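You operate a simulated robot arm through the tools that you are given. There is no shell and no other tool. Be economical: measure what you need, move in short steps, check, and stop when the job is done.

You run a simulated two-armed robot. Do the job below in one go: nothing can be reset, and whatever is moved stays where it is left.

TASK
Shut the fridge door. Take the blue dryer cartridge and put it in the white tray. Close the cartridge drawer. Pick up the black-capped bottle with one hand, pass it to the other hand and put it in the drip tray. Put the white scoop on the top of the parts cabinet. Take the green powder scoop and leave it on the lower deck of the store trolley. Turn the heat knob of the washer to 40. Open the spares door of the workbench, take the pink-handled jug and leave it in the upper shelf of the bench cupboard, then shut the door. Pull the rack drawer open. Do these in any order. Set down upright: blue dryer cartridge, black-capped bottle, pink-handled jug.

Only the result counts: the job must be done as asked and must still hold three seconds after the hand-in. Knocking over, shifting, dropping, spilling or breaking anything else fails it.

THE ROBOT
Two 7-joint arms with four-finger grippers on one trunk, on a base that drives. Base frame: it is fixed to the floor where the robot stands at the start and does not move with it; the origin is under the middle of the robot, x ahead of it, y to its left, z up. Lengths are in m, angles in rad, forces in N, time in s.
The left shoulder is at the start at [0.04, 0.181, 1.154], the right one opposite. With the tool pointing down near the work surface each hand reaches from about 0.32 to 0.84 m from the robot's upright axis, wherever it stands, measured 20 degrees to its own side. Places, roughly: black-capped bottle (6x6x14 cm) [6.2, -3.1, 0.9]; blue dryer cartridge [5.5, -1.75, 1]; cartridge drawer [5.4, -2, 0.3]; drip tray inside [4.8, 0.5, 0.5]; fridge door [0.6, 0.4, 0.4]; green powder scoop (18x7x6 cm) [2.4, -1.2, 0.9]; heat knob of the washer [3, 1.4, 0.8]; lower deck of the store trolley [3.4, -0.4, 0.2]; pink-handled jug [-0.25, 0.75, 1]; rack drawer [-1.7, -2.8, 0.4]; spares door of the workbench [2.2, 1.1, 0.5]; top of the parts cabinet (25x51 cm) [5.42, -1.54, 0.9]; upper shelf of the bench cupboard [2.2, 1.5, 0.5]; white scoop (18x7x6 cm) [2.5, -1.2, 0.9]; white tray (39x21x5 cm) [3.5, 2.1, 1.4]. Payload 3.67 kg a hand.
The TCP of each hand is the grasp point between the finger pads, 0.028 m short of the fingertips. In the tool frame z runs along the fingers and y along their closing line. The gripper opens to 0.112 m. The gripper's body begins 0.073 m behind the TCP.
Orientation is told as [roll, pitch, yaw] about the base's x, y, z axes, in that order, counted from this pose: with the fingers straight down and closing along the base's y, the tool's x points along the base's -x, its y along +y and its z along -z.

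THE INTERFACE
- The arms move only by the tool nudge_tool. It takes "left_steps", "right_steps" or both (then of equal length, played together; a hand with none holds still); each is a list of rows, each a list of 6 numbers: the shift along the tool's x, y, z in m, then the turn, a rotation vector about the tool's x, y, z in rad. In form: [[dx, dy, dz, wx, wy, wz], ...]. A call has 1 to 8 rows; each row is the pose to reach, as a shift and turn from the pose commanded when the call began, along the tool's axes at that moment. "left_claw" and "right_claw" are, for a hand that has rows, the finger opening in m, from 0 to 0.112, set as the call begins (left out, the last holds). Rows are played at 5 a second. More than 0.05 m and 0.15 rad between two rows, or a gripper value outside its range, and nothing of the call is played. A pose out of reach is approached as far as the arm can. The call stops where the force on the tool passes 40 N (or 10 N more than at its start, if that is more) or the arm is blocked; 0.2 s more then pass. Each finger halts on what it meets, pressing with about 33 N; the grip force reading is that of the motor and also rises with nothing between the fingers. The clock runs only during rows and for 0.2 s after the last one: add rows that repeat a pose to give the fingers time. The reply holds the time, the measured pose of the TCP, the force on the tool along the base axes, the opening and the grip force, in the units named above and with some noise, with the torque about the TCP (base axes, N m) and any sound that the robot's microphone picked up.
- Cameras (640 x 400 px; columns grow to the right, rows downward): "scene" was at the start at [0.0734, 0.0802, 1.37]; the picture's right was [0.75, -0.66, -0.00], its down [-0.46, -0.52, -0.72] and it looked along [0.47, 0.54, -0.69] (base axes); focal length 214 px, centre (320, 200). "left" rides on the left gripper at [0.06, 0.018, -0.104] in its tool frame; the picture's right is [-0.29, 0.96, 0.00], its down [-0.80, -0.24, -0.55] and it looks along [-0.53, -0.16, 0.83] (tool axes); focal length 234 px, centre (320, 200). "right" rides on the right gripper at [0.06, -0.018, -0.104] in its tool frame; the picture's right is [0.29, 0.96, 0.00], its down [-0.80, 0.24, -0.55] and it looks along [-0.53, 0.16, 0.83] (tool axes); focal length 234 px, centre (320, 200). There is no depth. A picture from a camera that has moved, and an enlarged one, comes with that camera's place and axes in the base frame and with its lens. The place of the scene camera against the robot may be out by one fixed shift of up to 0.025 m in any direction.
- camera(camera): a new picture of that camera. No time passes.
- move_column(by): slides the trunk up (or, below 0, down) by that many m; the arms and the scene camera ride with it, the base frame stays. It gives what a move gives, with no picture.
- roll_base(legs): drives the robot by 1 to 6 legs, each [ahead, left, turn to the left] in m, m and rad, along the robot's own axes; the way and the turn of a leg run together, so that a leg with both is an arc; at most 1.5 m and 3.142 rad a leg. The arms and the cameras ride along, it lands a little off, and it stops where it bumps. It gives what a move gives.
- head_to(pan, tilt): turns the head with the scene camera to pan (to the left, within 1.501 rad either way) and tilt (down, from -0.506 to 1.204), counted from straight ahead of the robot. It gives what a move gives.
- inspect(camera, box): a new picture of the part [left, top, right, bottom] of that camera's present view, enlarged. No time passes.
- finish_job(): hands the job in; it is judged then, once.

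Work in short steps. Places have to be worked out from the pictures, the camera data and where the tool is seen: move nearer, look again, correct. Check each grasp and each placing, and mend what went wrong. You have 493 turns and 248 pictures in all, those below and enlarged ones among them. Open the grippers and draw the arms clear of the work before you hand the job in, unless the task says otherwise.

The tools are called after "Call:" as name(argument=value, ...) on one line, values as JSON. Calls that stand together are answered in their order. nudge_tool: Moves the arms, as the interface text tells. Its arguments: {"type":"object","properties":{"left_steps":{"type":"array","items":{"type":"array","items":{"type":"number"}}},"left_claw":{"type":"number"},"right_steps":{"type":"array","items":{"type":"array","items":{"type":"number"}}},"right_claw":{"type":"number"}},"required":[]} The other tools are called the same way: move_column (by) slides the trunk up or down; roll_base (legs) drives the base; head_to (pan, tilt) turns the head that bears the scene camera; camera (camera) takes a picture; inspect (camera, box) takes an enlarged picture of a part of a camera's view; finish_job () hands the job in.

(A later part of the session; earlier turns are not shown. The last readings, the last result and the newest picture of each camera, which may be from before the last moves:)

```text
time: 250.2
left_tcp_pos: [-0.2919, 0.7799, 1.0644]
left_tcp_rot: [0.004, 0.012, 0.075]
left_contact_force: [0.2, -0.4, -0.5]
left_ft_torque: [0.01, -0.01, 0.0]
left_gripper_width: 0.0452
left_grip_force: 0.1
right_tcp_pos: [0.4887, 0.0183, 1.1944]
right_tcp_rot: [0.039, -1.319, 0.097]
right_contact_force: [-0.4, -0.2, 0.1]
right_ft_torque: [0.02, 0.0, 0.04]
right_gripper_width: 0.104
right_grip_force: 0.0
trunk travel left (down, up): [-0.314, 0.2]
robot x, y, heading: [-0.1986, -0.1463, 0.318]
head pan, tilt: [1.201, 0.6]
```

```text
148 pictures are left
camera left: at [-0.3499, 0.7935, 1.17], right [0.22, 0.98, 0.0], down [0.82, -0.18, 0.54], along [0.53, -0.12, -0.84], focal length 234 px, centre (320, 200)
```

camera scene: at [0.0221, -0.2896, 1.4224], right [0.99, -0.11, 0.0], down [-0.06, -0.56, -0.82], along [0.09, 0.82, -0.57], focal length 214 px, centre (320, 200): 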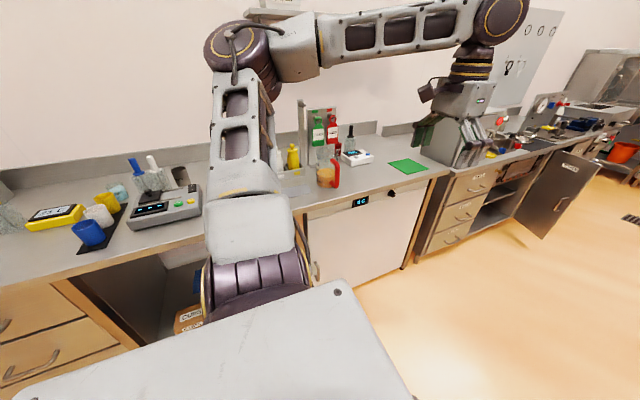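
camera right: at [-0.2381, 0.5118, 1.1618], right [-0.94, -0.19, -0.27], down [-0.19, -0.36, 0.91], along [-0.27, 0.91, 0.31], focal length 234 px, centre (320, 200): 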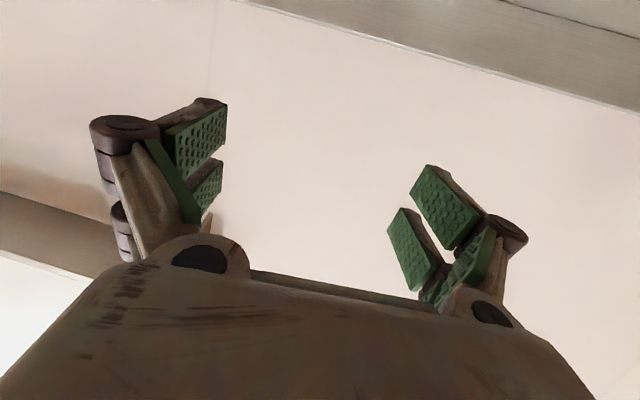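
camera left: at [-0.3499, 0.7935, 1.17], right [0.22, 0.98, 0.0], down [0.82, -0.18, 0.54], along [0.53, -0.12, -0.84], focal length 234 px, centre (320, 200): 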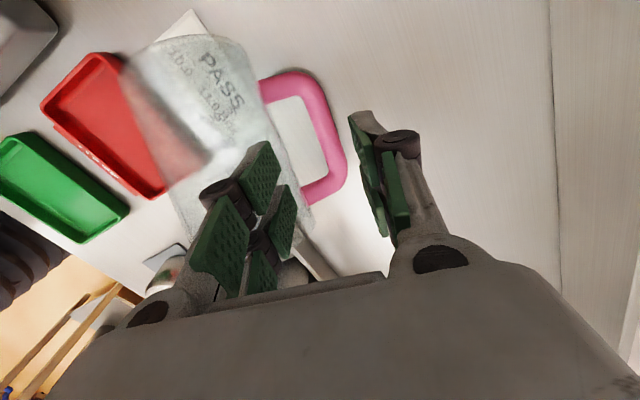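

The loop is clear beneath. I shift 1 cm toward the wall and descend with the fingers straddling the bar.

Call:
nudge_tool(left_steps=[[0, 0.01, 0.02, 0, 0, 0], [0, 0.01, 0.045, 0, 0, 0], [0, 0.01, 0.065, 0, 0, 0], [0, 0.01, 0.08, 0, 0, 0]])

Call:
camera(camera="left")

```text
time: 251.2
left_tcp_pos: [-0.2911, 0.7909, 0.9823]
left_tcp_rot: [0.003, 0.013, 0.076]
left_contact_force: [0.3, -0.2, -0.2]
left_ft_torque: [-0.01, 0.04, -0.02]
left_gripper_width: 0.0452
left_grip_force: 0.0
right_tcp_pos: [0.4882, 0.0195, 1.1944]
right_tcp_rot: [0.039, -1.319, 0.097]
right_contact_force: [0.6, 0.5, -0.3]
right_ft_torque: [0.0, -0.02, -0.01]
right_gripper_width: 0.1043
right_grip_force: 0.0
trunk travel left (down, up): [-0.314, 0.2]
robot x, y, heading: [-0.2051, -0.1487, 0.32]
head pan, tilt: [1.201, 0.6]
```

```text
147 pictures are left
camera left: at [-0.3503, 0.8036, 1.0888], right [0.22, 0.98, 0.0], down [0.82, -0.18, 0.54], along [0.53, -0.12, -0.84], focal length 234 px, centre (320, 200)
```

left: 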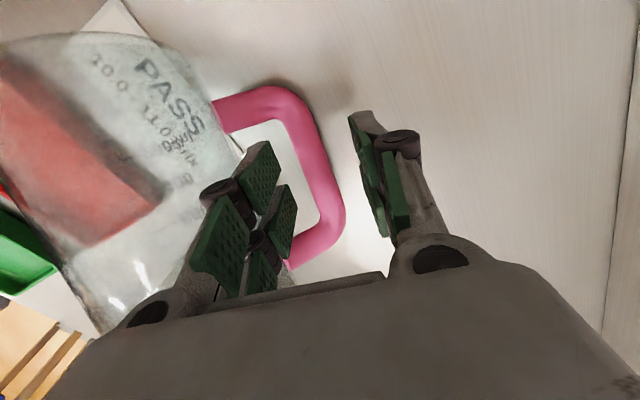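

Scale shows the bar is still ~6 cm lower (counter ≈0.91). I descend another 4 cm.

Call:
nudge_tool(left_steps=[[0, 0, 0.015, 0, 0, 0], [0, 0, 0.03, 0, 0, 0], [0, 0, 0.04, 0, 0, 0]])

Call:
camera(camera="left")

```text
time: 252.0
left_tcp_pos: [-0.2933, 0.789, 0.9432]
left_tcp_rot: [0.003, 0.012, 0.076]
left_contact_force: [-0.1, 0.4, 0.3]
left_ft_torque: [-0.01, 0.02, 0.0]
left_gripper_width: 0.0448
left_grip_force: 0.0
right_tcp_pos: [0.488, 0.0187, 1.193]
right_tcp_rot: [0.041, -1.317, 0.096]
right_contact_force: [0.4, 0.2, -0.1]
right_ft_torque: [0.0, 0.03, -0.01]
right_gripper_width: 0.104
right_grip_force: 0.0
trunk travel left (down, up): [-0.314, 0.2]
robot x, y, heading: [-0.201, -0.1445, 0.316]
head pan, tilt: [1.201, 0.6]
```

```text
146 pictures are left
camera left: at [-0.352, 0.802, 1.049], right [0.22, 0.98, 0.0], down [0.82, -0.18, 0.54], along [0.53, -0.12, -0.84], focal length 234 px, centre (320, 200)
```

left: 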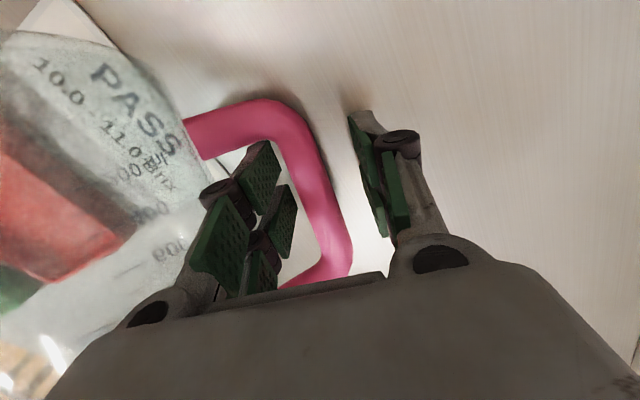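

The bar is between the fingers. Before gripping I zoom in to be sure which end is the mouth.

Call:
inspect(camera="left", box=[0, 20, 240, 400])

```text
1.05 times, centred on (120, 210) of left (not enlarged: the box is as wide or as high as the picture)
camera zoom: at [-0.352, 0.802, 1.049], right [0.22, 0.98, 0.0], down [0.82, -0.18, 0.54], along [0.53, -0.12, -0.84], focal length 246 px, centre (530, 190)
```

zoom: 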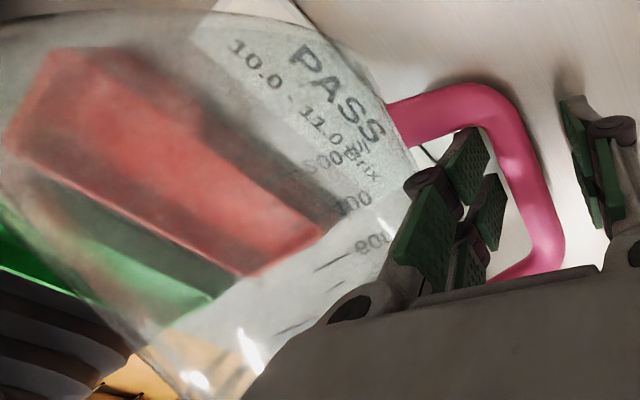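

The marks run 200–400–600 toward +x, so the base is at −x as needed. I close on the bar.

Call:
nudge_tool(left_steps=[[0, 0, 0, 0, 0, 0], [0, 0, 0, 0, 0, 0], [0, 0, 0, 0, 0, 0]], left_claw=0.0)

Call:
nudge_tool(left_steps=[[0, 0, -0.015, 0, 0, 0], [0, 0, -0.03, 0, 0, 0], [0, 0, -0.05, 0, 0, 0]])

Call:
camera(camera="left")

```text
time: 252.8
left_tcp_pos: [-0.2935, 0.7884, 0.9436]
left_tcp_rot: [0.004, 0.012, 0.074]
left_contact_force: [-0.5, -1.0, -0.3]
left_ft_torque: [0.03, 0.05, -0.02]
left_gripper_width: 0.0213
left_grip_force: 32.4
right_tcp_pos: [0.489, 0.0191, 1.1933]
right_tcp_rot: [0.039, -1.317, 0.097]
right_contact_force: [0.5, -0.6, -0.2]
right_ft_torque: [0.01, 0.02, -0.02]
right_gripper_width: 0.1041
right_grip_force: 0.1
trunk travel left (down, up): [-0.314, 0.2]
robot x, y, heading: [-0.2003, -0.1449, 0.323]
head pan, tilt: [1.201, 0.6]
```

```text
time: 253.6
left_tcp_pos: [-0.2894, 0.7885, 0.9947]
left_tcp_rot: [0.003, 0.014, 0.074]
left_contact_force: [0.0, 0.3, -1.7]
left_ft_torque: [0.11, -0.04, 0.02]
left_gripper_width: 0.0212
left_grip_force: 33.3
right_tcp_pos: [0.4885, 0.0189, 1.1937]
right_tcp_rot: [0.042, -1.317, 0.094]
right_contact_force: [0.5, -0.7, -0.6]
right_ft_torque: [-0.01, 0.0, 0.01]
right_gripper_width: 0.1041
right_grip_force: 0.1
trunk travel left (down, up): [-0.314, 0.2]
robot x, y, heading: [-0.202, -0.1447, 0.32]
head pan, tilt: [1.201, 0.6]
```

```text
144 pictures are left
camera left: at [-0.3486, 0.8015, 1.0998], right [0.22, 0.98, 0.0], down [0.82, -0.18, 0.54], along [0.53, -0.12, -0.84], focal length 234 px, centre (320, 200)
```

left: 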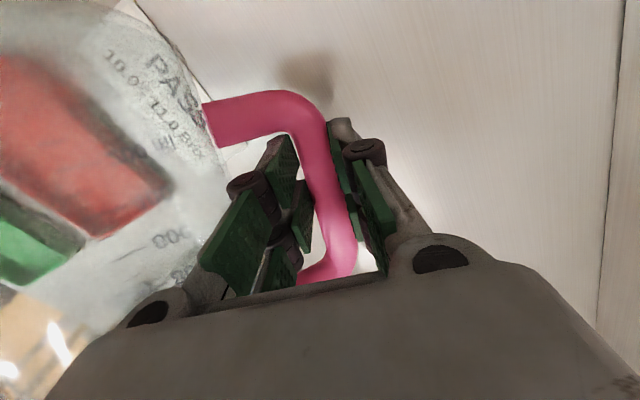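

The handle is firmly held. I lift the jug well clear.

Call:
nudge_tool(left_steps=[[0, 0, -0.03, 0, 0, 0], [0, 0, -0.06, 0, 0, 0], [0, 0, -0.09, 0, 0, 0], [0, 0, -0.12, 0, 0, 0], [0, 0, -0.15, 0, 0, 0], [0, 0, -0.18, 0, 0, 0]])

Call:
camera(camera="left")

Call:
camera(camera="scene")

```text
time: 255.0
left_tcp_pos: [-0.2885, 0.79, 1.1762]
left_tcp_rot: [0.004, 0.015, 0.074]
left_contact_force: [0.3, -1.0, -1.4]
left_ft_torque: [0.14, 0.01, 0.02]
left_gripper_width: 0.0216
left_grip_force: 33.4
right_tcp_pos: [0.4894, 0.018, 1.193]
right_tcp_rot: [0.04, -1.317, 0.095]
right_contact_force: [0.3, 0.6, 0.3]
right_ft_torque: [0.01, 0.02, -0.01]
right_gripper_width: 0.104
right_grip_force: 0.1
trunk travel left (down, up): [-0.314, 0.2]
robot x, y, heading: [-0.2034, -0.1474, 0.319]
head pan, tilt: [1.201, 0.6]
```

```text
143 pictures are left
camera left: at [-0.3469, 0.8028, 1.2816], right [0.22, 0.98, 0.0], down [0.82, -0.18, 0.54], along [0.53, -0.12, -0.84], focal length 234 px, centre (320, 200)
```

left: 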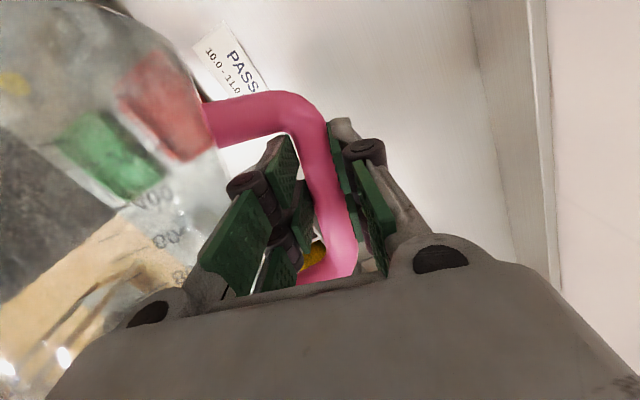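

```text
142 pictures are left
camera scene: at [-0.1784, -0.0334, 1.4224], right [1.0, -0.05, 0.0], down [-0.03, -0.56, -0.82], along [0.04, 0.82, -0.57], focal length 214 px, centre (320, 200)
```

scene: 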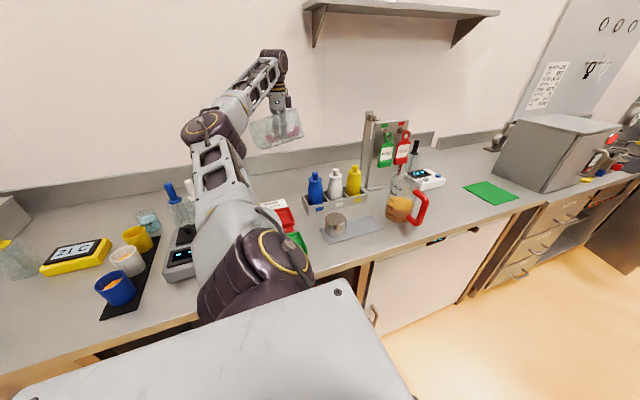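

The jug is light and rigidly held with its axis level. I raise the trunk for clearance and then pitch the left hand forward 90° so the base turns down.

Call:
move_column(by=0.15)

Call:
nudge_tool(left_steps=[[0, 0, 0, 0, -0.13, 0], [0, 0, 0, 0, -0.26, 0], [0, 0, 0, 0, -0.39, 0], [0, 0, 0, 0, -0.52, 0], [0, 0, 0, 0, -0.65, 0], [0, 0, 0, 0, -0.78, 0]])

Call:
nudge_tool(left_steps=[[0, 0, 0, 0, -0.13, 0], [0, 0, 0, 0, -0.26, 0], [0, 0, 0, 0, -0.39, 0], [0, 0, 0, 0, -0.52, 0], [0, 0, 0, 0, -0.65, 0], [0, 0, 0, 0, -0.78, 0]])

Call:
camera(camera="scene")

```text
time: 256.7
left_tcp_pos: [-0.288, 0.789, 1.327]
left_tcp_rot: [0.002, 0.014, 0.075]
left_contact_force: [-0.1, 0.0, -1.9]
left_ft_torque: [0.13, 0.01, -0.02]
left_gripper_width: 0.0211
left_grip_force: 33.5
right_tcp_pos: [0.4884, 0.0185, 1.3441]
right_tcp_rot: [0.041, -1.317, 0.099]
right_contact_force: [0.7, 1.1, 0.8]
right_ft_torque: [-0.01, 0.0, 0.01]
right_gripper_width: 0.1042
right_grip_force: 0.0
trunk travel left (down, up): [-0.464, 0.05]
robot x, y, heading: [-0.203, -0.1468, 0.321]
head pan, tilt: [1.201, 0.6]
```

```text
time: 258.1
left_tcp_pos: [-0.2894, 0.7908, 1.3249]
left_tcp_rot: [0.005, -0.769, 0.072]
left_contact_force: [-0.1, 0.4, -1.2]
left_ft_torque: [0.09, 0.0, -0.02]
left_gripper_width: 0.0212
left_grip_force: 33.1
right_tcp_pos: [0.4891, 0.0196, 1.345]
right_tcp_rot: [0.041, -1.318, 0.097]
right_contact_force: [-0.5, 0.7, -0.1]
right_ft_torque: [-0.03, -0.03, -0.02]
right_gripper_width: 0.1039
right_grip_force: 0.1
trunk travel left (down, up): [-0.464, 0.05]
robot x, y, heading: [-0.1999, -0.1479, 0.328]
head pan, tilt: [1.201, 0.6]
```

```text
time: 259.5
left_tcp_pos: [-0.289, 0.7909, 1.3273]
left_tcp_rot: [0.165, -1.55, -0.088]
left_contact_force: [0.6, 1.3, -1.7]
left_ft_torque: [0.11, 0.01, 0.0]
left_gripper_width: 0.0218
left_grip_force: 32.9
right_tcp_pos: [0.4878, 0.0196, 1.3448]
right_tcp_rot: [0.039, -1.319, 0.097]
right_contact_force: [0.4, 0.7, 0.5]
right_ft_torque: [0.02, 0.02, -0.02]
right_gripper_width: 0.104
right_grip_force: 0.1
trunk travel left (down, up): [-0.464, 0.05]
robot x, y, heading: [-0.2031, -0.1428, 0.32]
head pan, tilt: [1.201, 0.6]
```

```text
141 pictures are left
camera scene: at [-0.179, -0.0325, 1.5733], right [1.0, -0.05, 0.0], down [-0.03, -0.56, -0.82], along [0.04, 0.82, -0.57], focal length 214 px, centre (320, 200)
```

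scene: 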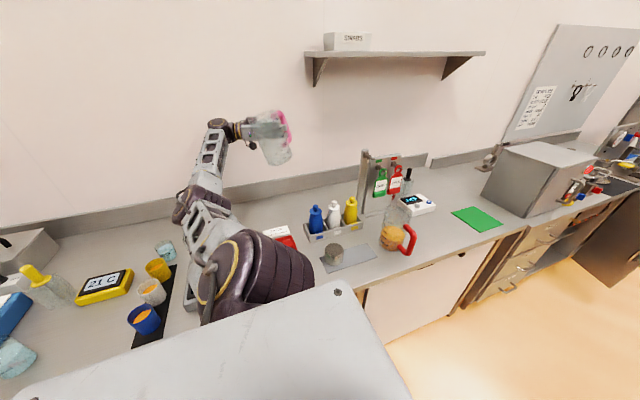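

Call:
inspect(camera="scene", box=[200, 90, 320, 180])

Call:
camera(camera="left")

```text
4.44 times, centred on (260, 135) of scene
camera zoom: at [-0.179, -0.0325, 1.5733], right [1.0, -0.05, 0.0], down [-0.03, -0.56, -0.82], along [0.04, 0.82, -0.57], focal length 953 px, centre (587, 489)
```

zoom: 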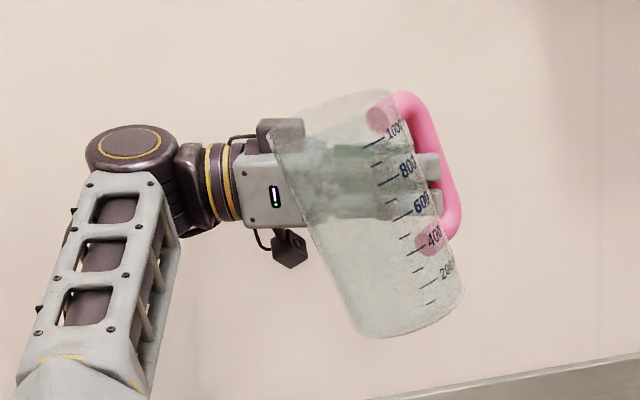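

```text
139 pictures are left
camera left: at [-0.394, 0.8008, 1.2704], right [-0.07, 0.95, 0.29], down [-0.52, -0.28, 0.81], along [0.85, -0.1, 0.51], focal length 234 px, centre (320, 200)
```

left: 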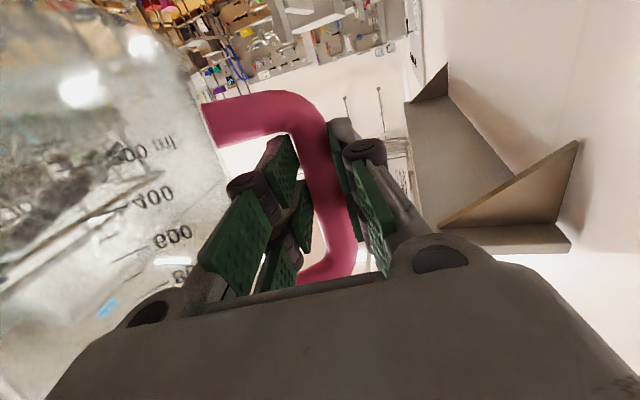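

The jug hangs upright by its handle, leaning only slightly. I slide the base away from the counter, then bring the left hand in front of the robot.

Call:
roll_base(legs=[[0, -0.42, 0]])

Call:
nudge_tool(left_steps=[[0, -0.04, 0.015, 0, 0.03, 0], [0, -0.08, 0.03, 0, 0.06, 0], [0, -0.12, 0.045, 0, 0.09, 0], [0, -0.16, 0.06, 0, 0.1, 0], [0, -0.2, 0.08, 0, 0.1, 0], [0, -0.24, 0.1, 0, 0.1, 0], [0, -0.28, 0.12, 0, 0.1, 0], [0, -0.32, 0.14, 0, 0.1, 0]])

Call:
nudge_tool(left_steps=[[0, -0.04, 0.02, 0, 0, 0], [0, -0.08, 0.04, 0, 0, 0], [0, -0.12, 0.06, 0, 0, 0], [0, -0.16, 0.08, 0, 0, 0], [0, -0.2, 0.1, 0, 0, 0], [0, -0.23, 0.12, 0, 0, 0]])

Call:
head_to(pan=0.3, tilt=0.5)

Call:
camera(camera="scene")

```text
time: 262.1
left_tcp_pos: [-0.1615, 0.3974, 1.3261]
left_tcp_rot: [0.103, -1.549, -0.022]
left_contact_force: [-0.1, 0.6, -1.1]
left_ft_torque: [0.11, -0.04, -0.01]
left_gripper_width: 0.0214
left_grip_force: 32.9
right_tcp_pos: [0.6176, -0.3707, 1.3442]
right_tcp_rot: [0.036, -1.317, 0.107]
right_contact_force: [-1.1, -0.4, -0.6]
right_ft_torque: [0.01, 0.0, -0.03]
right_gripper_width: 0.1042
right_grip_force: 0.0
trunk travel left (down, up): [-0.464, 0.05]
robot x, y, heading: [-0.0704, -0.5417, 0.327]
head pan, tilt: [1.201, 0.6]
```

```text
time: 263.9
left_tcp_pos: [-0.0003, 0.1289, 1.3915]
left_tcp_rot: [0.034, -1.447, 0.046]
left_contact_force: [0.6, -1.1, -2.1]
left_ft_torque: [0.11, -0.02, 0.0]
left_gripper_width: 0.0213
left_grip_force: 32.9
left hand out of reach, approached as far as the arm can: row 5, 6, 7, 8
right_tcp_pos: [0.6188, -0.3722, 1.3441]
right_tcp_rot: [0.044, -1.318, 0.1]
right_contact_force: [0.2, 0.2, -0.6]
right_ft_torque: [0.05, -0.02, 0.0]
right_gripper_width: 0.1039
right_grip_force: 0.1
trunk travel left (down, up): [-0.464, 0.05]
robot x, y, heading: [-0.0683, -0.5367, 0.325]
head pan, tilt: [1.201, 0.6]
```

```text
time: 265.3
left_tcp_pos: [0.1463, 0.0171, 1.4032]
left_tcp_rot: [0.02, -1.445, 0.058]
left_contact_force: [1.0, 0.3, -0.8]
left_ft_torque: [0.14, -0.02, 0.02]
left_gripper_width: 0.0212
left_grip_force: 32.7
left hand out of reach, approached as far as the arm can: row 1, 2, 3, 4, 5, 6
right_tcp_pos: [0.6205, -0.3705, 1.3435]
right_tcp_rot: [0.039, -1.316, 0.104]
right_contact_force: [0.5, 0.6, -0.2]
right_ft_torque: [-0.02, 0.0, -0.02]
right_gripper_width: 0.104
right_grip_force: 0.0
trunk travel left (down, up): [-0.464, 0.05]
robot x, y, heading: [-0.0723, -0.5434, 0.328]
head pan, tilt: [1.201, 0.6]
```

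```text
time: 266.5
left_tcp_pos: [0.145, 0.0155, 1.403]
left_tcp_rot: [0.027, -1.447, 0.052]
left_contact_force: [0.6, 0.0, -1.8]
left_ft_torque: [0.11, -0.01, 0.0]
left_gripper_width: 0.0212
left_grip_force: 33.0
right_tcp_pos: [0.6187, -0.3712, 1.3436]
right_tcp_rot: [0.039, -1.318, 0.103]
right_contact_force: [0.1, -0.4, -0.1]
right_ft_torque: [0.02, 0.02, 0.01]
right_gripper_width: 0.1041
right_grip_force: 0.0
trunk travel left (down, up): [-0.464, 0.05]
robot x, y, heading: [-0.0681, -0.5403, 0.318]
head pan, tilt: [0.3, 0.499]
```

```text
138 pictures are left
camera scene: at [0.0217, -0.4614, 1.5824], right [0.58, -0.81, 0.0], down [-0.39, -0.28, -0.88], along [0.71, 0.51, -0.48], focal length 214 px, centre (320, 200)
```

scene: 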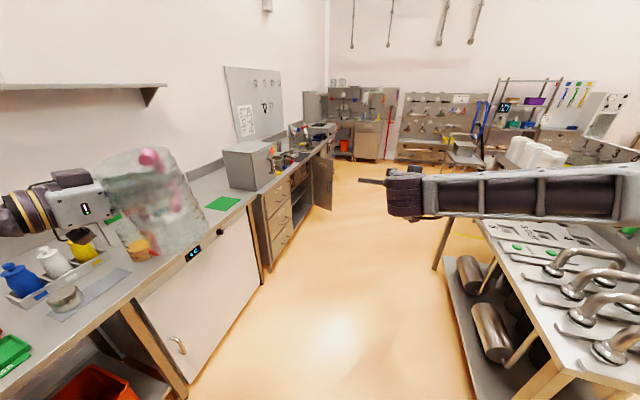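

The jug is upright in hand. I extend it a bit forward and lower to a comfortable carrying pose.

Call:
nudge_tool(left_steps=[[0.02, -0.01, 0.03, 0, 0, 0], [0.04, -0.02, 0.06, 0, 0, 0], [0.06, -0.03, 0.09, 0, 0, 0], [0.08, -0.05, 0.12, 0, 0, 0], [0.1, -0.06, 0.15, 0, 0, 0], [0.12, -0.08, 0.18, 0, 0, 0], [0.14, -0.09, 0.21, 0, 0, 0], [0.15, -0.1, 0.24, 0, 0, 0]])

Call:
roll_base(legs=[[1.2, 0.08, 0]])

Call:
camera(camera="scene")

```text
time: 268.3
left_tcp_pos: [0.375, -0.0681, 1.2245]
left_tcp_rot: [0.031, -1.445, 0.046]
left_contact_force: [0.0, -0.2, -1.0]
left_ft_torque: [0.1, -0.02, 0.05]
left_gripper_width: 0.0214
left_grip_force: 33.2
left hand out of reach, approached as far as the arm can: row 1, 2, 3, 4
right_tcp_pos: [0.6201, -0.3708, 1.3437]
right_tcp_rot: [0.043, -1.317, 0.1]
right_contact_force: [0.2, -0.2, -0.7]
right_ft_torque: [0.04, 0.0, 0.02]
right_gripper_width: 0.1042
right_grip_force: 0.1
trunk travel left (down, up): [-0.464, 0.05]
robot x, y, heading: [-0.0703, -0.5389, 0.324]
head pan, tilt: [0.3, 0.499]
```

```text
time: 274.5
left_tcp_pos: [1.4698, 0.3854, 1.2247]
left_tcp_rot: [0.029, -1.447, 0.055]
left_contact_force: [-0.8, 1.3, -1.8]
left_ft_torque: [0.12, -0.02, -0.02]
left_gripper_width: 0.0213
left_grip_force: 32.9
right_tcp_pos: [1.7154, 0.0831, 1.3435]
right_tcp_rot: [0.042, -1.317, 0.106]
right_contact_force: [0.2, -0.1, -0.1]
right_ft_torque: [0.02, -0.02, -0.02]
right_gripper_width: 0.1041
right_grip_force: 0.0
trunk travel left (down, up): [-0.464, 0.05]
robot x, y, heading: [1.0274, -0.0857, 0.326]
head pan, tilt: [0.3, 0.499]
```

```text
137 pictures are left
camera scene: at [1.1196, -0.0091, 1.5825], right [0.59, -0.81, 0.0], down [-0.39, -0.28, -0.88], along [0.71, 0.52, -0.48], focal length 214 px, centre (320, 200)
```

scene: 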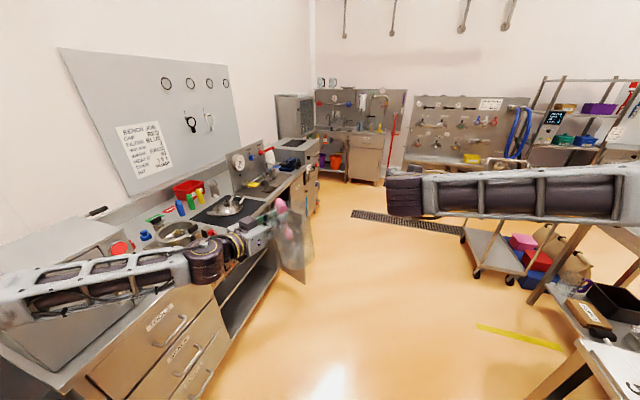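

I drive up the aisle to the front of the cupboard, then turn to face it.

Call:
roll_base(legs=[[0.87, 0.0, 0], [0.87, 0.03, 0]])

Call:
roll_base(legs=[[0, 0, 1.55]])

Call:
head_to(pan=0.0, tilt=0.9)

Call:
camera(camera="scene")

```text
time: 283.6
left_tcp_pos: [3.0886, 1.0118, 1.2269]
left_tcp_rot: [0.028, -1.448, 0.076]
left_contact_force: [-0.9, 0.6, -1.8]
left_ft_torque: [0.11, 0.01, -0.02]
left_gripper_width: 0.0211
left_grip_force: 33.2
right_tcp_pos: [3.3419, 0.7142, 1.3453]
right_tcp_rot: [0.043, -1.317, 0.128]
right_contact_force: [-1.1, 0.8, 0.3]
right_ft_torque: [-0.01, 0.04, 0.01]
right_gripper_width: 0.1039
right_grip_force: 0.0
trunk travel left (down, up): [-0.464, 0.05]
robot x, y, heading: [2.6571, 0.5247, 0.349]
head pan, tilt: [0.3, 0.499]
```

```text
time: 288.2
left_tcp_pos: [2.1798, 0.9645, 1.2256]
left_tcp_rot: [0.029, -1.445, 1.637]
left_contact_force: [0.0, -0.1, -1.4]
left_ft_torque: [-0.03, 0.09, -0.02]
left_gripper_width: 0.0214
left_grip_force: 33.5
right_tcp_pos: [2.479, 1.2143, 1.3445]
right_tcp_rot: [0.041, -1.317, 1.687]
right_contact_force: [-0.2, 0.1, 0.3]
right_ft_torque: [0.01, -0.02, 0.0]
right_gripper_width: 0.104
right_grip_force: 0.0
trunk travel left (down, up): [-0.464, 0.05]
robot x, y, heading: [2.6579, 0.5285, 1.909]
head pan, tilt: [0.3, 0.499]
```

```text
time: 289.1
left_tcp_pos: [2.1795, 0.9649, 1.2249]
left_tcp_rot: [0.028, -1.448, 1.64]
left_contact_force: [-0.6, 0.3, -1.1]
left_ft_torque: [-0.01, 0.1, 0.02]
left_gripper_width: 0.0211
left_grip_force: 33.0
right_tcp_pos: [2.4777, 1.2137, 1.3439]
right_tcp_rot: [0.04, -1.318, 1.691]
right_contact_force: [-0.2, -0.2, -0.5]
right_ft_torque: [0.0, 0.0, 0.03]
right_gripper_width: 0.1042
right_grip_force: 0.1
trunk travel left (down, up): [-0.464, 0.05]
robot x, y, heading: [2.6591, 0.5265, 1.914]
head pan, tilt: [0.0, 0.901]
```

```text
136 pictures are left
camera scene: at [2.6247, 0.6368, 1.5486], right [0.94, 0.33, 0.0], down [0.26, -0.74, -0.62], along [-0.21, 0.59, -0.78], focal length 214 px, centre (320, 200)
```

scene: 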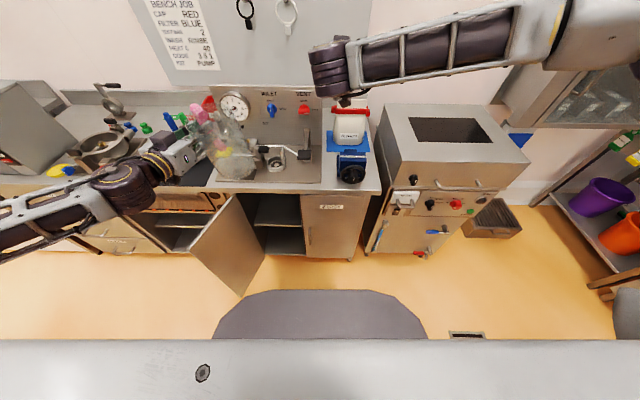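

The right hand is over the counter and must not come down on it. I back off, retract the right hand, then lower the trunk.

Call:
roll_base(legs=[[-0.25, 0, 0]])

Call:
nudge_tool(right_steps=[[0, -0.02, -0.04, 0, 0, 0], [0, -0.04, -0.08, 0, 0, 0], [0, -0.06, -0.12, 0, 0, 0], [0, -0.08, -0.16, 0, 0, 0], [0, -0.1, -0.2, 0, 0, 0], [0, -0.12, -0.24, 0, 0, 0], [0, -0.14, -0.28, 0, 0, 0], [0, -0.15, -0.31, 0, 0, 0]], right_claw=0.0)

Call:
move_column(by=-0.3)

Call:
camera(camera="scene")

```text
time: 290.9
left_tcp_pos: [2.2608, 0.7297, 1.2236]
left_tcp_rot: [0.027, -1.446, 1.646]
left_contact_force: [0.7, 0.3, -1.6]
left_ft_torque: [-0.01, 0.08, -0.01]
left_gripper_width: 0.0213
left_grip_force: 32.9
right_tcp_pos: [2.5592, 0.9811, 1.3442]
right_tcp_rot: [0.04, -1.316, 1.693]
right_contact_force: [-0.2, 0.7, -0.6]
right_ft_torque: [0.01, 0.0, 0.02]
right_gripper_width: 0.1043
right_grip_force: 0.0
trunk travel left (down, up): [-0.464, 0.05]
robot x, y, heading: [2.7412, 0.2888, 1.911]
head pan, tilt: [0.0, 0.901]
```

```text
time: 292.7
left_tcp_pos: [2.261, 0.7279, 1.2248]
left_tcp_rot: [0.029, -1.448, 1.642]
left_contact_force: [0.5, -1.0, -1.0]
left_ft_torque: [-0.02, 0.1, 0.03]
left_gripper_width: 0.0211
left_grip_force: 32.4
right_tcp_pos: [2.7068, 0.7269, 1.4534]
right_tcp_rot: [0.039, -1.319, 1.692]
right_contact_force: [0.5, 0.4, -0.3]
right_ft_torque: [0.0, -0.02, -0.03]
right_gripper_width: 0.0003
right_grip_force: 33.3
right hand out of reach, approached as far as the arm can: row 6, 7, 8
trunk travel left (down, up): [-0.464, 0.05]
robot x, y, heading: [2.7418, 0.2904, 1.918]
head pan, tilt: [0.0, 0.901]
```

```text
time: 295.7
left_tcp_pos: [2.2611, 0.7288, 0.9256]
left_tcp_rot: [0.029, -1.448, 1.641]
left_contact_force: [0.0, 0.6, -1.3]
left_ft_torque: [0.03, 0.08, -0.01]
left_gripper_width: 0.0213
left_grip_force: 33.0
right_tcp_pos: [2.7062, 0.7279, 1.153]
right_tcp_rot: [0.04, -1.315, 1.693]
right_contact_force: [0.8, 0.5, -0.6]
right_ft_torque: [0.03, 0.01, 0.02]
right_gripper_width: 0.0
right_grip_force: 32.9
trunk travel left (down, up): [-0.164, 0.35]
robot x, y, heading: [2.7392, 0.2939, 1.913]
head pan, tilt: [0.0, 0.901]
```

```text
135 pictures are left
camera scene: at [2.7081, 0.402, 1.2485], right [0.94, 0.34, 0.0], down [0.26, -0.74, -0.62], along [-0.21, 0.58, -0.78], focal length 214 px, centre (320, 200)
```

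scene: 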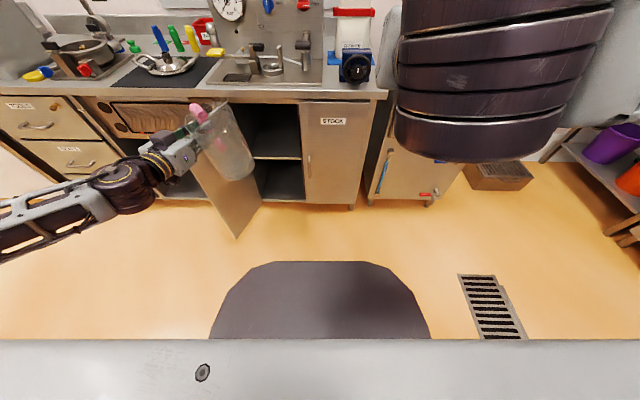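

I lower the jug with the arm (keeping the shoulder high so the elbow stays above the open door), trimming its lean and yaw.

Call:
nudge_tool(left_steps=[[0.04, 0, 0, 0, 0, 0.03], [0.08, 0, 0, -0.04, 0, 0.06], [0.12, 0, 0, -0.08, 0, 0.09], [0.16, 0, 0, -0.12, 0, 0.09], [0.2, 0, 0, -0.16, 0, 0.09], [0.24, 0, 0, -0.2, 0, 0.09], [0.27, 0, 0, -0.2, 0, 0.09]])

Call:
camera(camera="scene")

```text
time: 297.5
left_tcp_pos: [2.247, 0.7437, 0.7313]
left_tcp_rot: [1.857, -1.441, 0.018]
left_contact_force: [0.6, -0.3, -1.4]
left_ft_torque: [0.0, 0.09, 0.03]
left_gripper_width: 0.0212
left_grip_force: 33.1
right_tcp_pos: [2.7067, 0.7277, 1.1534]
right_tcp_rot: [0.042, -1.316, 1.69]
right_contact_force: [0.5, -0.4, 0.8]
right_ft_torque: [-0.01, -0.03, 0.05]
right_gripper_width: 0.0
right_grip_force: 33.1
trunk travel left (down, up): [-0.164, 0.35]
robot x, y, heading: [2.7426, 0.2965, 1.915]
head pan, tilt: [0.0, 0.901]
stopped in row 7 (left hand): the arm was blocked; the commanded pose is now the measured one
```

```text
134 pictures are left
camera scene: at [2.7081, 0.4012, 1.2486], right [0.94, 0.34, 0.0], down [0.26, -0.74, -0.62], along [-0.21, 0.59, -0.78], focal length 214 px, centre (320, 200)
```

scene: 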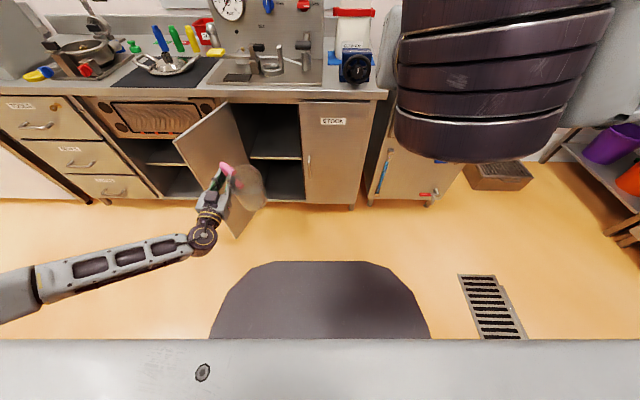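

The forearm would foul the open door in this posture. I instead turn the robot left and stand further right, with the hand reaching across, so the elbow stays right of the door leaf.

Call:
roll_base(legs=[[0, 0, 0.59], [0.0, -0.25, 0]])

Call:
nudge_tool(left_steps=[[0, -0.04, 0.015, 0.08, 0, 0], [0, -0.08, 0.03, 0.16, 0, 0], [0, -0.12, 0.045, 0.24, 0, 0], [0, -0.16, 0.06, 0.32, 0, 0], [0, -0.2, 0.075, 0.4, 0, 0], [0, -0.24, 0.09, 0.48, 0, 0], [0, -0.28, 0.1, 0.56, 0, 0]])

Call:
camera(camera="scene")

```text
time: 301.2
left_tcp_pos: [2.2226, 0.5843, 0.7312]
left_tcp_rot: [1.836, -1.442, 0.634]
left_contact_force: [0.4, 0.6, -1.6]
left_ft_torque: [-0.05, 0.08, 0.01]
left_gripper_width: 0.0208
left_grip_force: 33.6
right_tcp_pos: [2.6109, 0.8301, 1.1533]
right_tcp_rot: [0.044, -1.316, 2.283]
right_contact_force: [0.2, -0.2, -0.7]
right_ft_torque: [-0.01, 0.04, 0.03]
right_gripper_width: 0.0
right_grip_force: 32.8
trunk travel left (down, up): [-0.164, 0.35]
robot x, y, heading: [2.8823, 0.4877, 2.511]
head pan, tilt: [0.0, 0.901]
```

```text
time: 302.8
left_tcp_pos: [2.3148, 0.8627, 0.7013]
left_tcp_rot: [1.275, -1.441, 0.636]
left_contact_force: [-0.5, 1.5, -0.5]
left_ft_torque: [0.01, 0.07, -0.02]
left_gripper_width: 0.0212
left_grip_force: 33.4
right_tcp_pos: [2.6111, 0.8302, 1.1528]
right_tcp_rot: [0.043, -1.316, 2.286]
right_contact_force: [0.0, -0.1, 0.1]
right_ft_torque: [-0.01, 0.01, 0.02]
right_gripper_width: 0.0001
right_grip_force: 32.7
trunk travel left (down, up): [-0.164, 0.35]
robot x, y, heading: [2.8848, 0.4876, 2.508]
head pan, tilt: [0.0, 0.901]
```

```text
133 pictures are left
camera scene: at [2.8049, 0.5649, 1.2484], right [0.59, 0.81, 0.0], down [0.63, -0.46, -0.62], along [-0.5, 0.37, -0.78], focal length 214 px, centre (320, 200)
```

scene: 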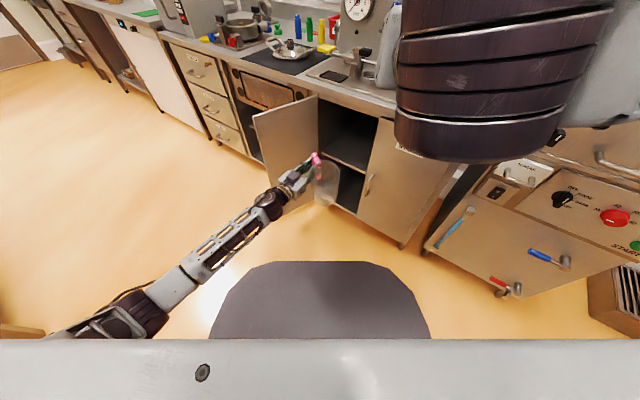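

The arm now points straight into the cupboard, right of the door leaf. I shift left 10 cm and advance part-way, then check.

Call:
roll_base(legs=[[0.099, 0.051, 0], [0.12, -0.087, 0]])

Call:
camera(camera="scene")

Call:
camera(camera="left")

```text
time: 304.9
left_tcp_pos: [2.1573, 1.0181, 0.7003]
left_tcp_rot: [1.264, -1.441, 0.65]
left_contact_force: [-0.7, -0.4, -2.7]
left_ft_torque: [-0.02, 0.12, -0.01]
left_gripper_width: 0.0213
left_grip_force: 32.7
right_tcp_pos: [2.4524, 0.9882, 1.1534]
right_tcp_rot: [0.042, -1.314, 2.291]
right_contact_force: [0.1, 0.3, 0.2]
right_ft_torque: [-0.01, 0.03, 0.02]
right_gripper_width: 0.0001
right_grip_force: 33.0
trunk travel left (down, up): [-0.164, 0.35]
robot x, y, heading: [2.7274, 0.6493, 2.52]
head pan, tilt: [0.0, 0.901]
```

```text
132 pictures are left
camera scene: at [2.6478, 0.724, 1.2483], right [0.59, 0.81, 0.0], down [0.64, -0.46, -0.62], along [-0.5, 0.36, -0.78], focal length 214 px, centre (320, 200)
```

scene: 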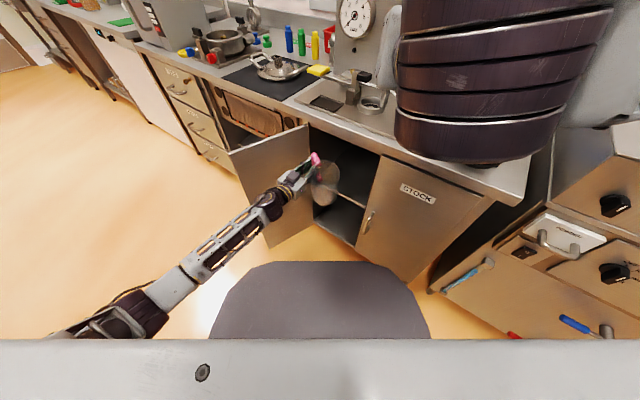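

```text
131 pictures are left
camera left: at [2.1699, 0.9098, 0.6485], right [-0.87, -0.3, 0.4], down [0.49, -0.38, 0.78], along [-0.08, 0.88, 0.47], focal length 234 px, centre (320, 200)
```

left: 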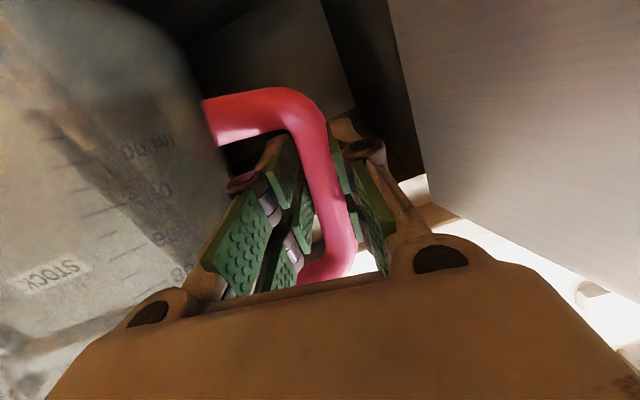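

Well aligned: the jug is centred on the opening and above the shelf. I advance another 0.16 m.

Call:
roll_base(legs=[[0.128, -0.095, 0]])

Call:
camera(camera="scene")

```text
time: 306.3
left_tcp_pos: [2.1124, 1.172, 0.7004]
left_tcp_rot: [1.264, -1.442, 0.65]
left_contact_force: [0.0, 0.6, -1.8]
left_ft_torque: [0.0, 0.13, 0.02]
left_gripper_width: 0.0211
left_grip_force: 32.7
right_tcp_pos: [2.4081, 1.1419, 1.1516]
right_tcp_rot: [0.042, -1.313, 2.289]
right_contact_force: [-0.5, 0.7, -0.7]
right_ft_torque: [0.0, 0.01, 0.03]
right_gripper_width: 0.0
right_grip_force: 33.2
trunk travel left (down, up): [-0.164, 0.35]
robot x, y, heading: [2.6801, 0.8016, 2.513]
head pan, tilt: [0.0, 0.901]
```

```text
130 pictures are left
camera scene: at [2.6029, 0.8768, 1.2483], right [0.59, 0.81, 0.0], down [0.63, -0.46, -0.62], along [-0.5, 0.36, -0.78], focal length 214 px, centre (320, 200)
```

scene: 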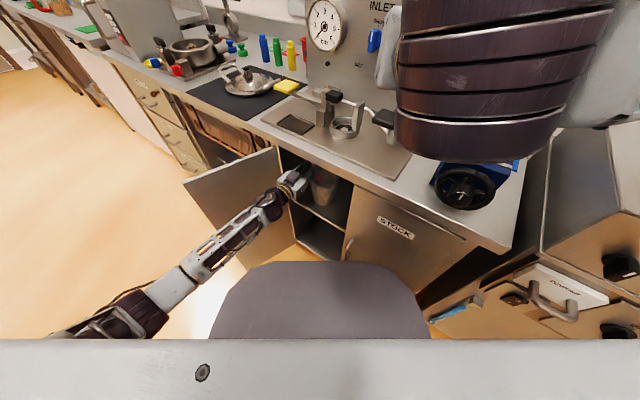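

The jug is entering. I extend the arm 16 cm further in.

Call:
nudge_tool(left_steps=[[0, 0, 0.03, 0, 0, 0], [0, 0, 0.06, 0, 0, 0], [0, 0, 0.09, 0, 0, 0], [0, 0, 0.12, 0, 0, 0], [0, 0, 0.15, 0, 0, 0], [0, 0, 0.17, 0, 0, 0]])

Call:
inspect(camera="scene", box=[230, 120, 390, 280])

Call:
camera(camera="left")

```text
time: 307.7
left_tcp_pos: [2.0557, 1.3312, 0.6966]
left_tcp_rot: [1.274, -1.442, 0.637]
left_contact_force: [0.4, -0.1, -1.6]
left_ft_torque: [0.02, 0.12, -0.01]
left_gripper_width: 0.0213
left_grip_force: 32.6
right_tcp_pos: [2.409, 1.1408, 1.1528]
right_tcp_rot: [0.041, -1.316, 2.288]
right_contact_force: [-0.1, 0.5, 0.6]
right_ft_torque: [0.01, 0.05, 0.0]
right_gripper_width: 0.0001
right_grip_force: 33.3
trunk travel left (down, up): [-0.164, 0.35]
robot x, y, heading: [2.6819, 0.8002, 2.511]
head pan, tilt: [0.0, 0.901]
```

```text
2.50 times, centred on (310, 200) of scene
camera zoom: at [2.6035, 0.8757, 1.2484], right [0.59, 0.81, 0.0], down [0.63, -0.46, -0.62], along [-0.5, 0.36, -0.78], focal length 536 px, centre (345, 200)
```

zoom: 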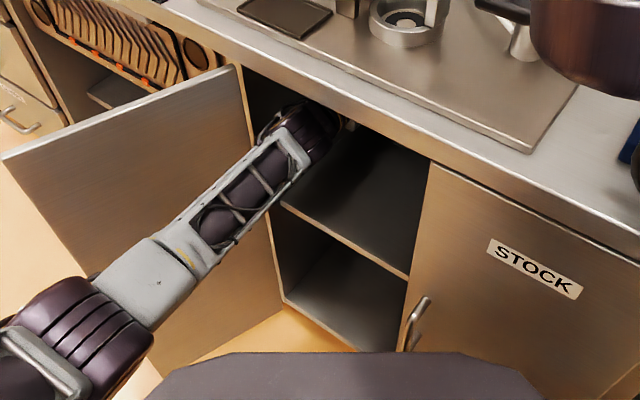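

```text
128 pictures are left
camera left: at [2.0673, 1.2229, 0.6446], right [-0.87, -0.29, 0.4], down [0.49, -0.38, 0.78], along [-0.08, 0.88, 0.47], focal length 234 px, centre (320, 200)
```

left: 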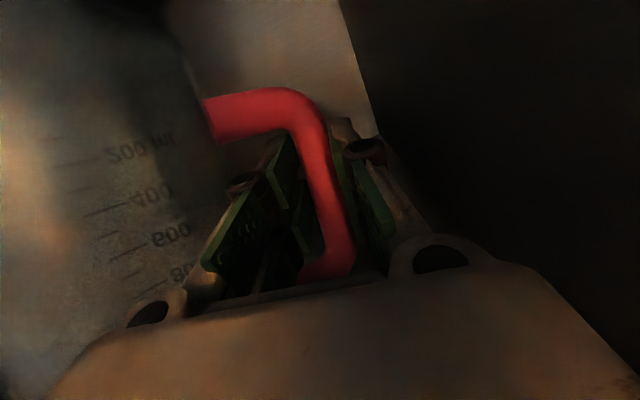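

The jug is inside above the shelf. I lower the trunk 5 cm and read the force.

Call:
move_column(by=-0.05)

```text
time: 308.7
left_tcp_pos: [2.0542, 1.3312, 0.6463]
left_tcp_rot: [1.279, -1.442, 0.632]
left_contact_force: [0.2, -0.1, -1.6]
left_ft_torque: [-0.01, 0.08, 0.0]
left_gripper_width: 0.0212
left_grip_force: 32.9
right_tcp_pos: [2.4084, 1.1398, 1.1016]
right_tcp_rot: [0.04, -1.317, 2.29]
right_contact_force: [0.2, -0.5, 0.8]
right_ft_torque: [0.02, 0.01, 0.0]
right_gripper_width: 0.0001
right_grip_force: 32.5
trunk travel left (down, up): [-0.114, 0.4]
robot x, y, heading: [2.6821, 0.7972, 2.51]
head pan, tilt: [0.0, 0.901]
```

No contact yet; I lower in 1.5 cm increments.

Call:
move_column(by=-0.015)

Call:
move_column(by=-0.01)

Call:
camera(camera="left")

```text
time: 309.3
left_tcp_pos: [2.0545, 1.3299, 0.6302]
left_tcp_rot: [1.277, -1.442, 0.634]
left_contact_force: [0.9, -0.7, -2.1]
left_ft_torque: [0.02, 0.09, 0.0]
left_gripper_width: 0.021
left_grip_force: 32.6
right_tcp_pos: [2.4084, 1.1408, 1.086]
right_tcp_rot: [0.041, -1.316, 2.29]
right_contact_force: [-0.4, -0.2, 0.5]
right_ft_torque: [0.01, 0.0, 0.01]
right_gripper_width: 0.0
right_grip_force: 33.5
trunk travel left (down, up): [-0.099, 0.415]
robot x, y, heading: [2.6817, 0.8002, 2.509]
head pan, tilt: [0.0, 0.901]
```

```text
time: 309.9
left_tcp_pos: [2.0542, 1.331, 0.6202]
left_tcp_rot: [1.275, -1.441, 0.637]
left_contact_force: [-0.2, 0.4, -1.5]
left_ft_torque: [-0.07, 0.09, -0.01]
left_gripper_width: 0.0211
left_grip_force: 32.9
right_tcp_pos: [2.4082, 1.1398, 1.0764]
right_tcp_rot: [0.04, -1.316, 2.291]
right_contact_force: [0.5, -0.6, 0.0]
right_ft_torque: [0.03, 0.0, 0.0]
right_gripper_width: 0.0001
right_grip_force: 33.3
trunk travel left (down, up): [-0.089, 0.425]
robot x, y, heading: [2.6802, 0.8025, 2.514]
head pan, tilt: [0.0, 0.901]
```

```text
127 pictures are left
camera left: at [2.0673, 1.2222, 0.5686], right [-0.87, -0.29, 0.4], down [0.49, -0.38, 0.78], along [-0.08, 0.88, 0.48], focal length 234 px, centre (320, 200)
```

left: 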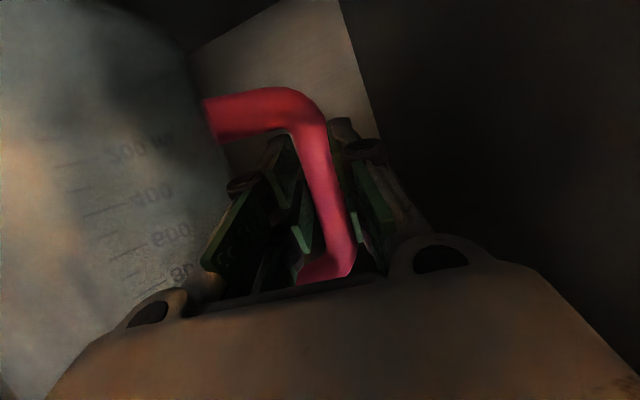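

Call:
move_column(by=-0.01)

Call:
move_column(by=-0.01)

Call:
inspect(camera="scene", box=[270, 140, 370, 240])

```text
time: 310.4
left_tcp_pos: [2.0535, 1.3303, 0.6105]
left_tcp_rot: [1.276, -1.441, 0.637]
left_contact_force: [0.3, -0.3, -0.4]
left_ft_torque: [-0.06, 0.09, 0.02]
left_gripper_width: 0.0213
left_grip_force: 33.5
right_tcp_pos: [2.4082, 1.1405, 1.0652]
right_tcp_rot: [0.042, -1.317, 2.29]
right_contact_force: [0.1, -0.3, 0.0]
right_ft_torque: [-0.03, 0.04, -0.05]
right_gripper_width: 0.0001
right_grip_force: 33.1
trunk travel left (down, up): [-0.079, 0.435]
robot x, y, heading: [2.6811, 0.8055, 2.511]
head pan, tilt: [0.0, 0.901]
```

```text
time: 311.0
left_tcp_pos: [2.0543, 1.3301, 0.6]
left_tcp_rot: [1.274, -1.441, 0.636]
left_contact_force: [-0.4, 0.6, -1.5]
left_ft_torque: [-0.05, 0.09, -0.01]
left_gripper_width: 0.0211
left_grip_force: 32.9
right_tcp_pos: [2.4089, 1.1391, 1.0565]
right_tcp_rot: [0.039, -1.316, 2.291]
right_contact_force: [0.1, 0.0, -0.2]
right_ft_torque: [0.02, -0.03, 0.02]
right_gripper_width: 0.0001
right_grip_force: 33.2
trunk travel left (down, up): [-0.069, 0.445]
robot x, y, heading: [2.6834, 0.8014, 2.509]
head pan, tilt: [0.0, 0.901]
```

```text
4.00 times, centred on (320, 190) of scene
camera zoom: at [2.6036, 0.875, 1.1521], right [0.59, 0.81, 0.0], down [0.63, -0.46, -0.62], along [-0.5, 0.37, -0.78], focal length 858 px, centre (320, 240)
```

zoom: 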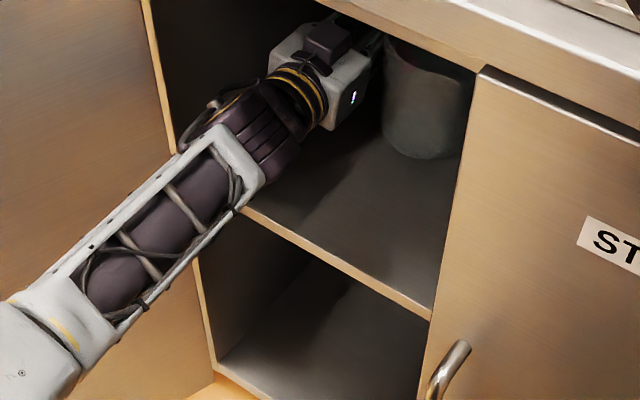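

The jug's base is nearly on the shelf. I keep lowering in 6 mm steps watching the force.

Call:
move_column(by=-0.006)

Call:
move_column(by=-0.006)

Call:
move_column(by=-0.006)

```text
time: 311.6
left_tcp_pos: [2.0547, 1.331, 0.5947]
left_tcp_rot: [1.275, -1.441, 0.638]
left_contact_force: [-1.1, 0.0, -2.0]
left_ft_torque: [0.0, 0.12, 0.02]
left_gripper_width: 0.0214
left_grip_force: 32.4
right_tcp_pos: [2.409, 1.141, 1.0504]
right_tcp_rot: [0.039, -1.315, 2.289]
right_contact_force: [0.3, 0.6, 0.1]
right_ft_torque: [0.0, 0.04, -0.02]
right_gripper_width: 0.0
right_grip_force: 33.5
trunk travel left (down, up): [-0.063, 0.451]
robot x, y, heading: [2.6829, 0.7978, 2.509]
head pan, tilt: [0.0, 0.901]
```

```text
time: 312.1
left_tcp_pos: [2.0543, 1.3307, 0.5889]
left_tcp_rot: [1.273, -1.442, 0.638]
left_contact_force: [-0.2, -0.4, -1.5]
left_ft_torque: [-0.03, 0.07, 0.01]
left_gripper_width: 0.0215
left_grip_force: 32.5
right_tcp_pos: [2.4093, 1.14, 1.0439]
right_tcp_rot: [0.041, -1.317, 2.29]
right_contact_force: [-0.5, 0.8, -0.1]
right_ft_torque: [0.0, 0.02, 0.02]
right_gripper_width: 0.0003
right_grip_force: 33.0
trunk travel left (down, up): [-0.057, 0.457]
robot x, y, heading: [2.6828, 0.8, 2.514]
head pan, tilt: [0.0, 0.901]
```

```text
time: 312.7
left_tcp_pos: [2.0549, 1.3315, 0.5824]
left_tcp_rot: [1.274, -1.441, 0.638]
left_contact_force: [-0.2, 0.0, -1.8]
left_ft_torque: [-0.01, 0.06, 0.0]
left_gripper_width: 0.0211
left_grip_force: 32.9
right_tcp_pos: [2.4083, 1.1397, 1.0392]
right_tcp_rot: [0.038, -1.315, 2.29]
right_contact_force: [0.3, -0.9, -0.5]
right_ft_torque: [0.01, 0.0, 0.0]
right_gripper_width: 0.0
right_grip_force: 32.7
trunk travel left (down, up): [-0.051, 0.463]
robot x, y, heading: [2.6822, 0.8001, 2.509]
head pan, tilt: [0.0, 0.901]
```

Call:
inspect(camera="scene", box=[270, 140, 370, 240])

Call:
camera(camera="left")

```text
4.00 times, centred on (320, 190) of scene
camera zoom: at [2.6035, 0.8751, 1.1341], right [0.59, 0.81, 0.0], down [0.63, -0.46, -0.62], along [-0.5, 0.37, -0.78], focal length 858 px, centre (320, 240)
```

zoom: 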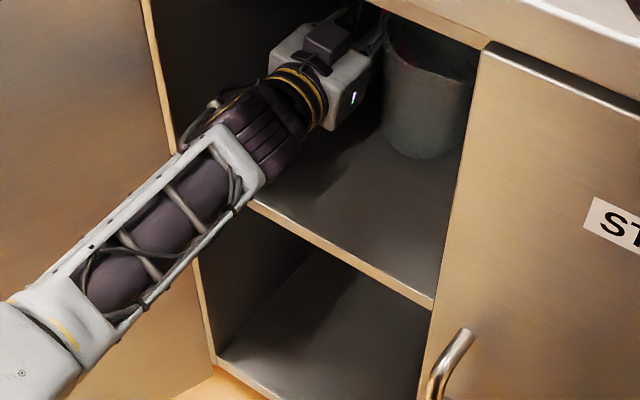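

```text
124 pictures are left
camera left: at [2.0674, 1.2222, 0.5304], right [-0.87, -0.29, 0.4], down [0.49, -0.38, 0.78], along [-0.08, 0.88, 0.48], focal length 234 px, centre (320, 200)
```

left: 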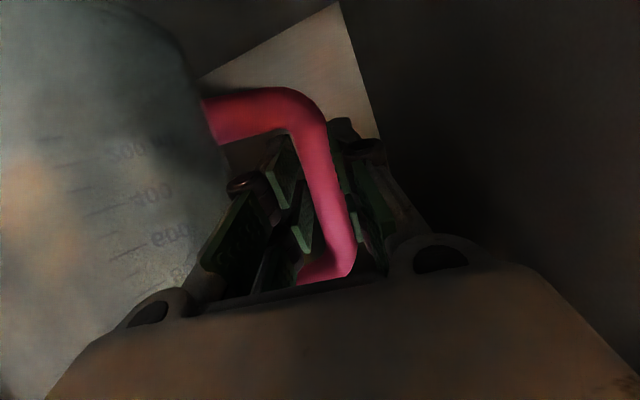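

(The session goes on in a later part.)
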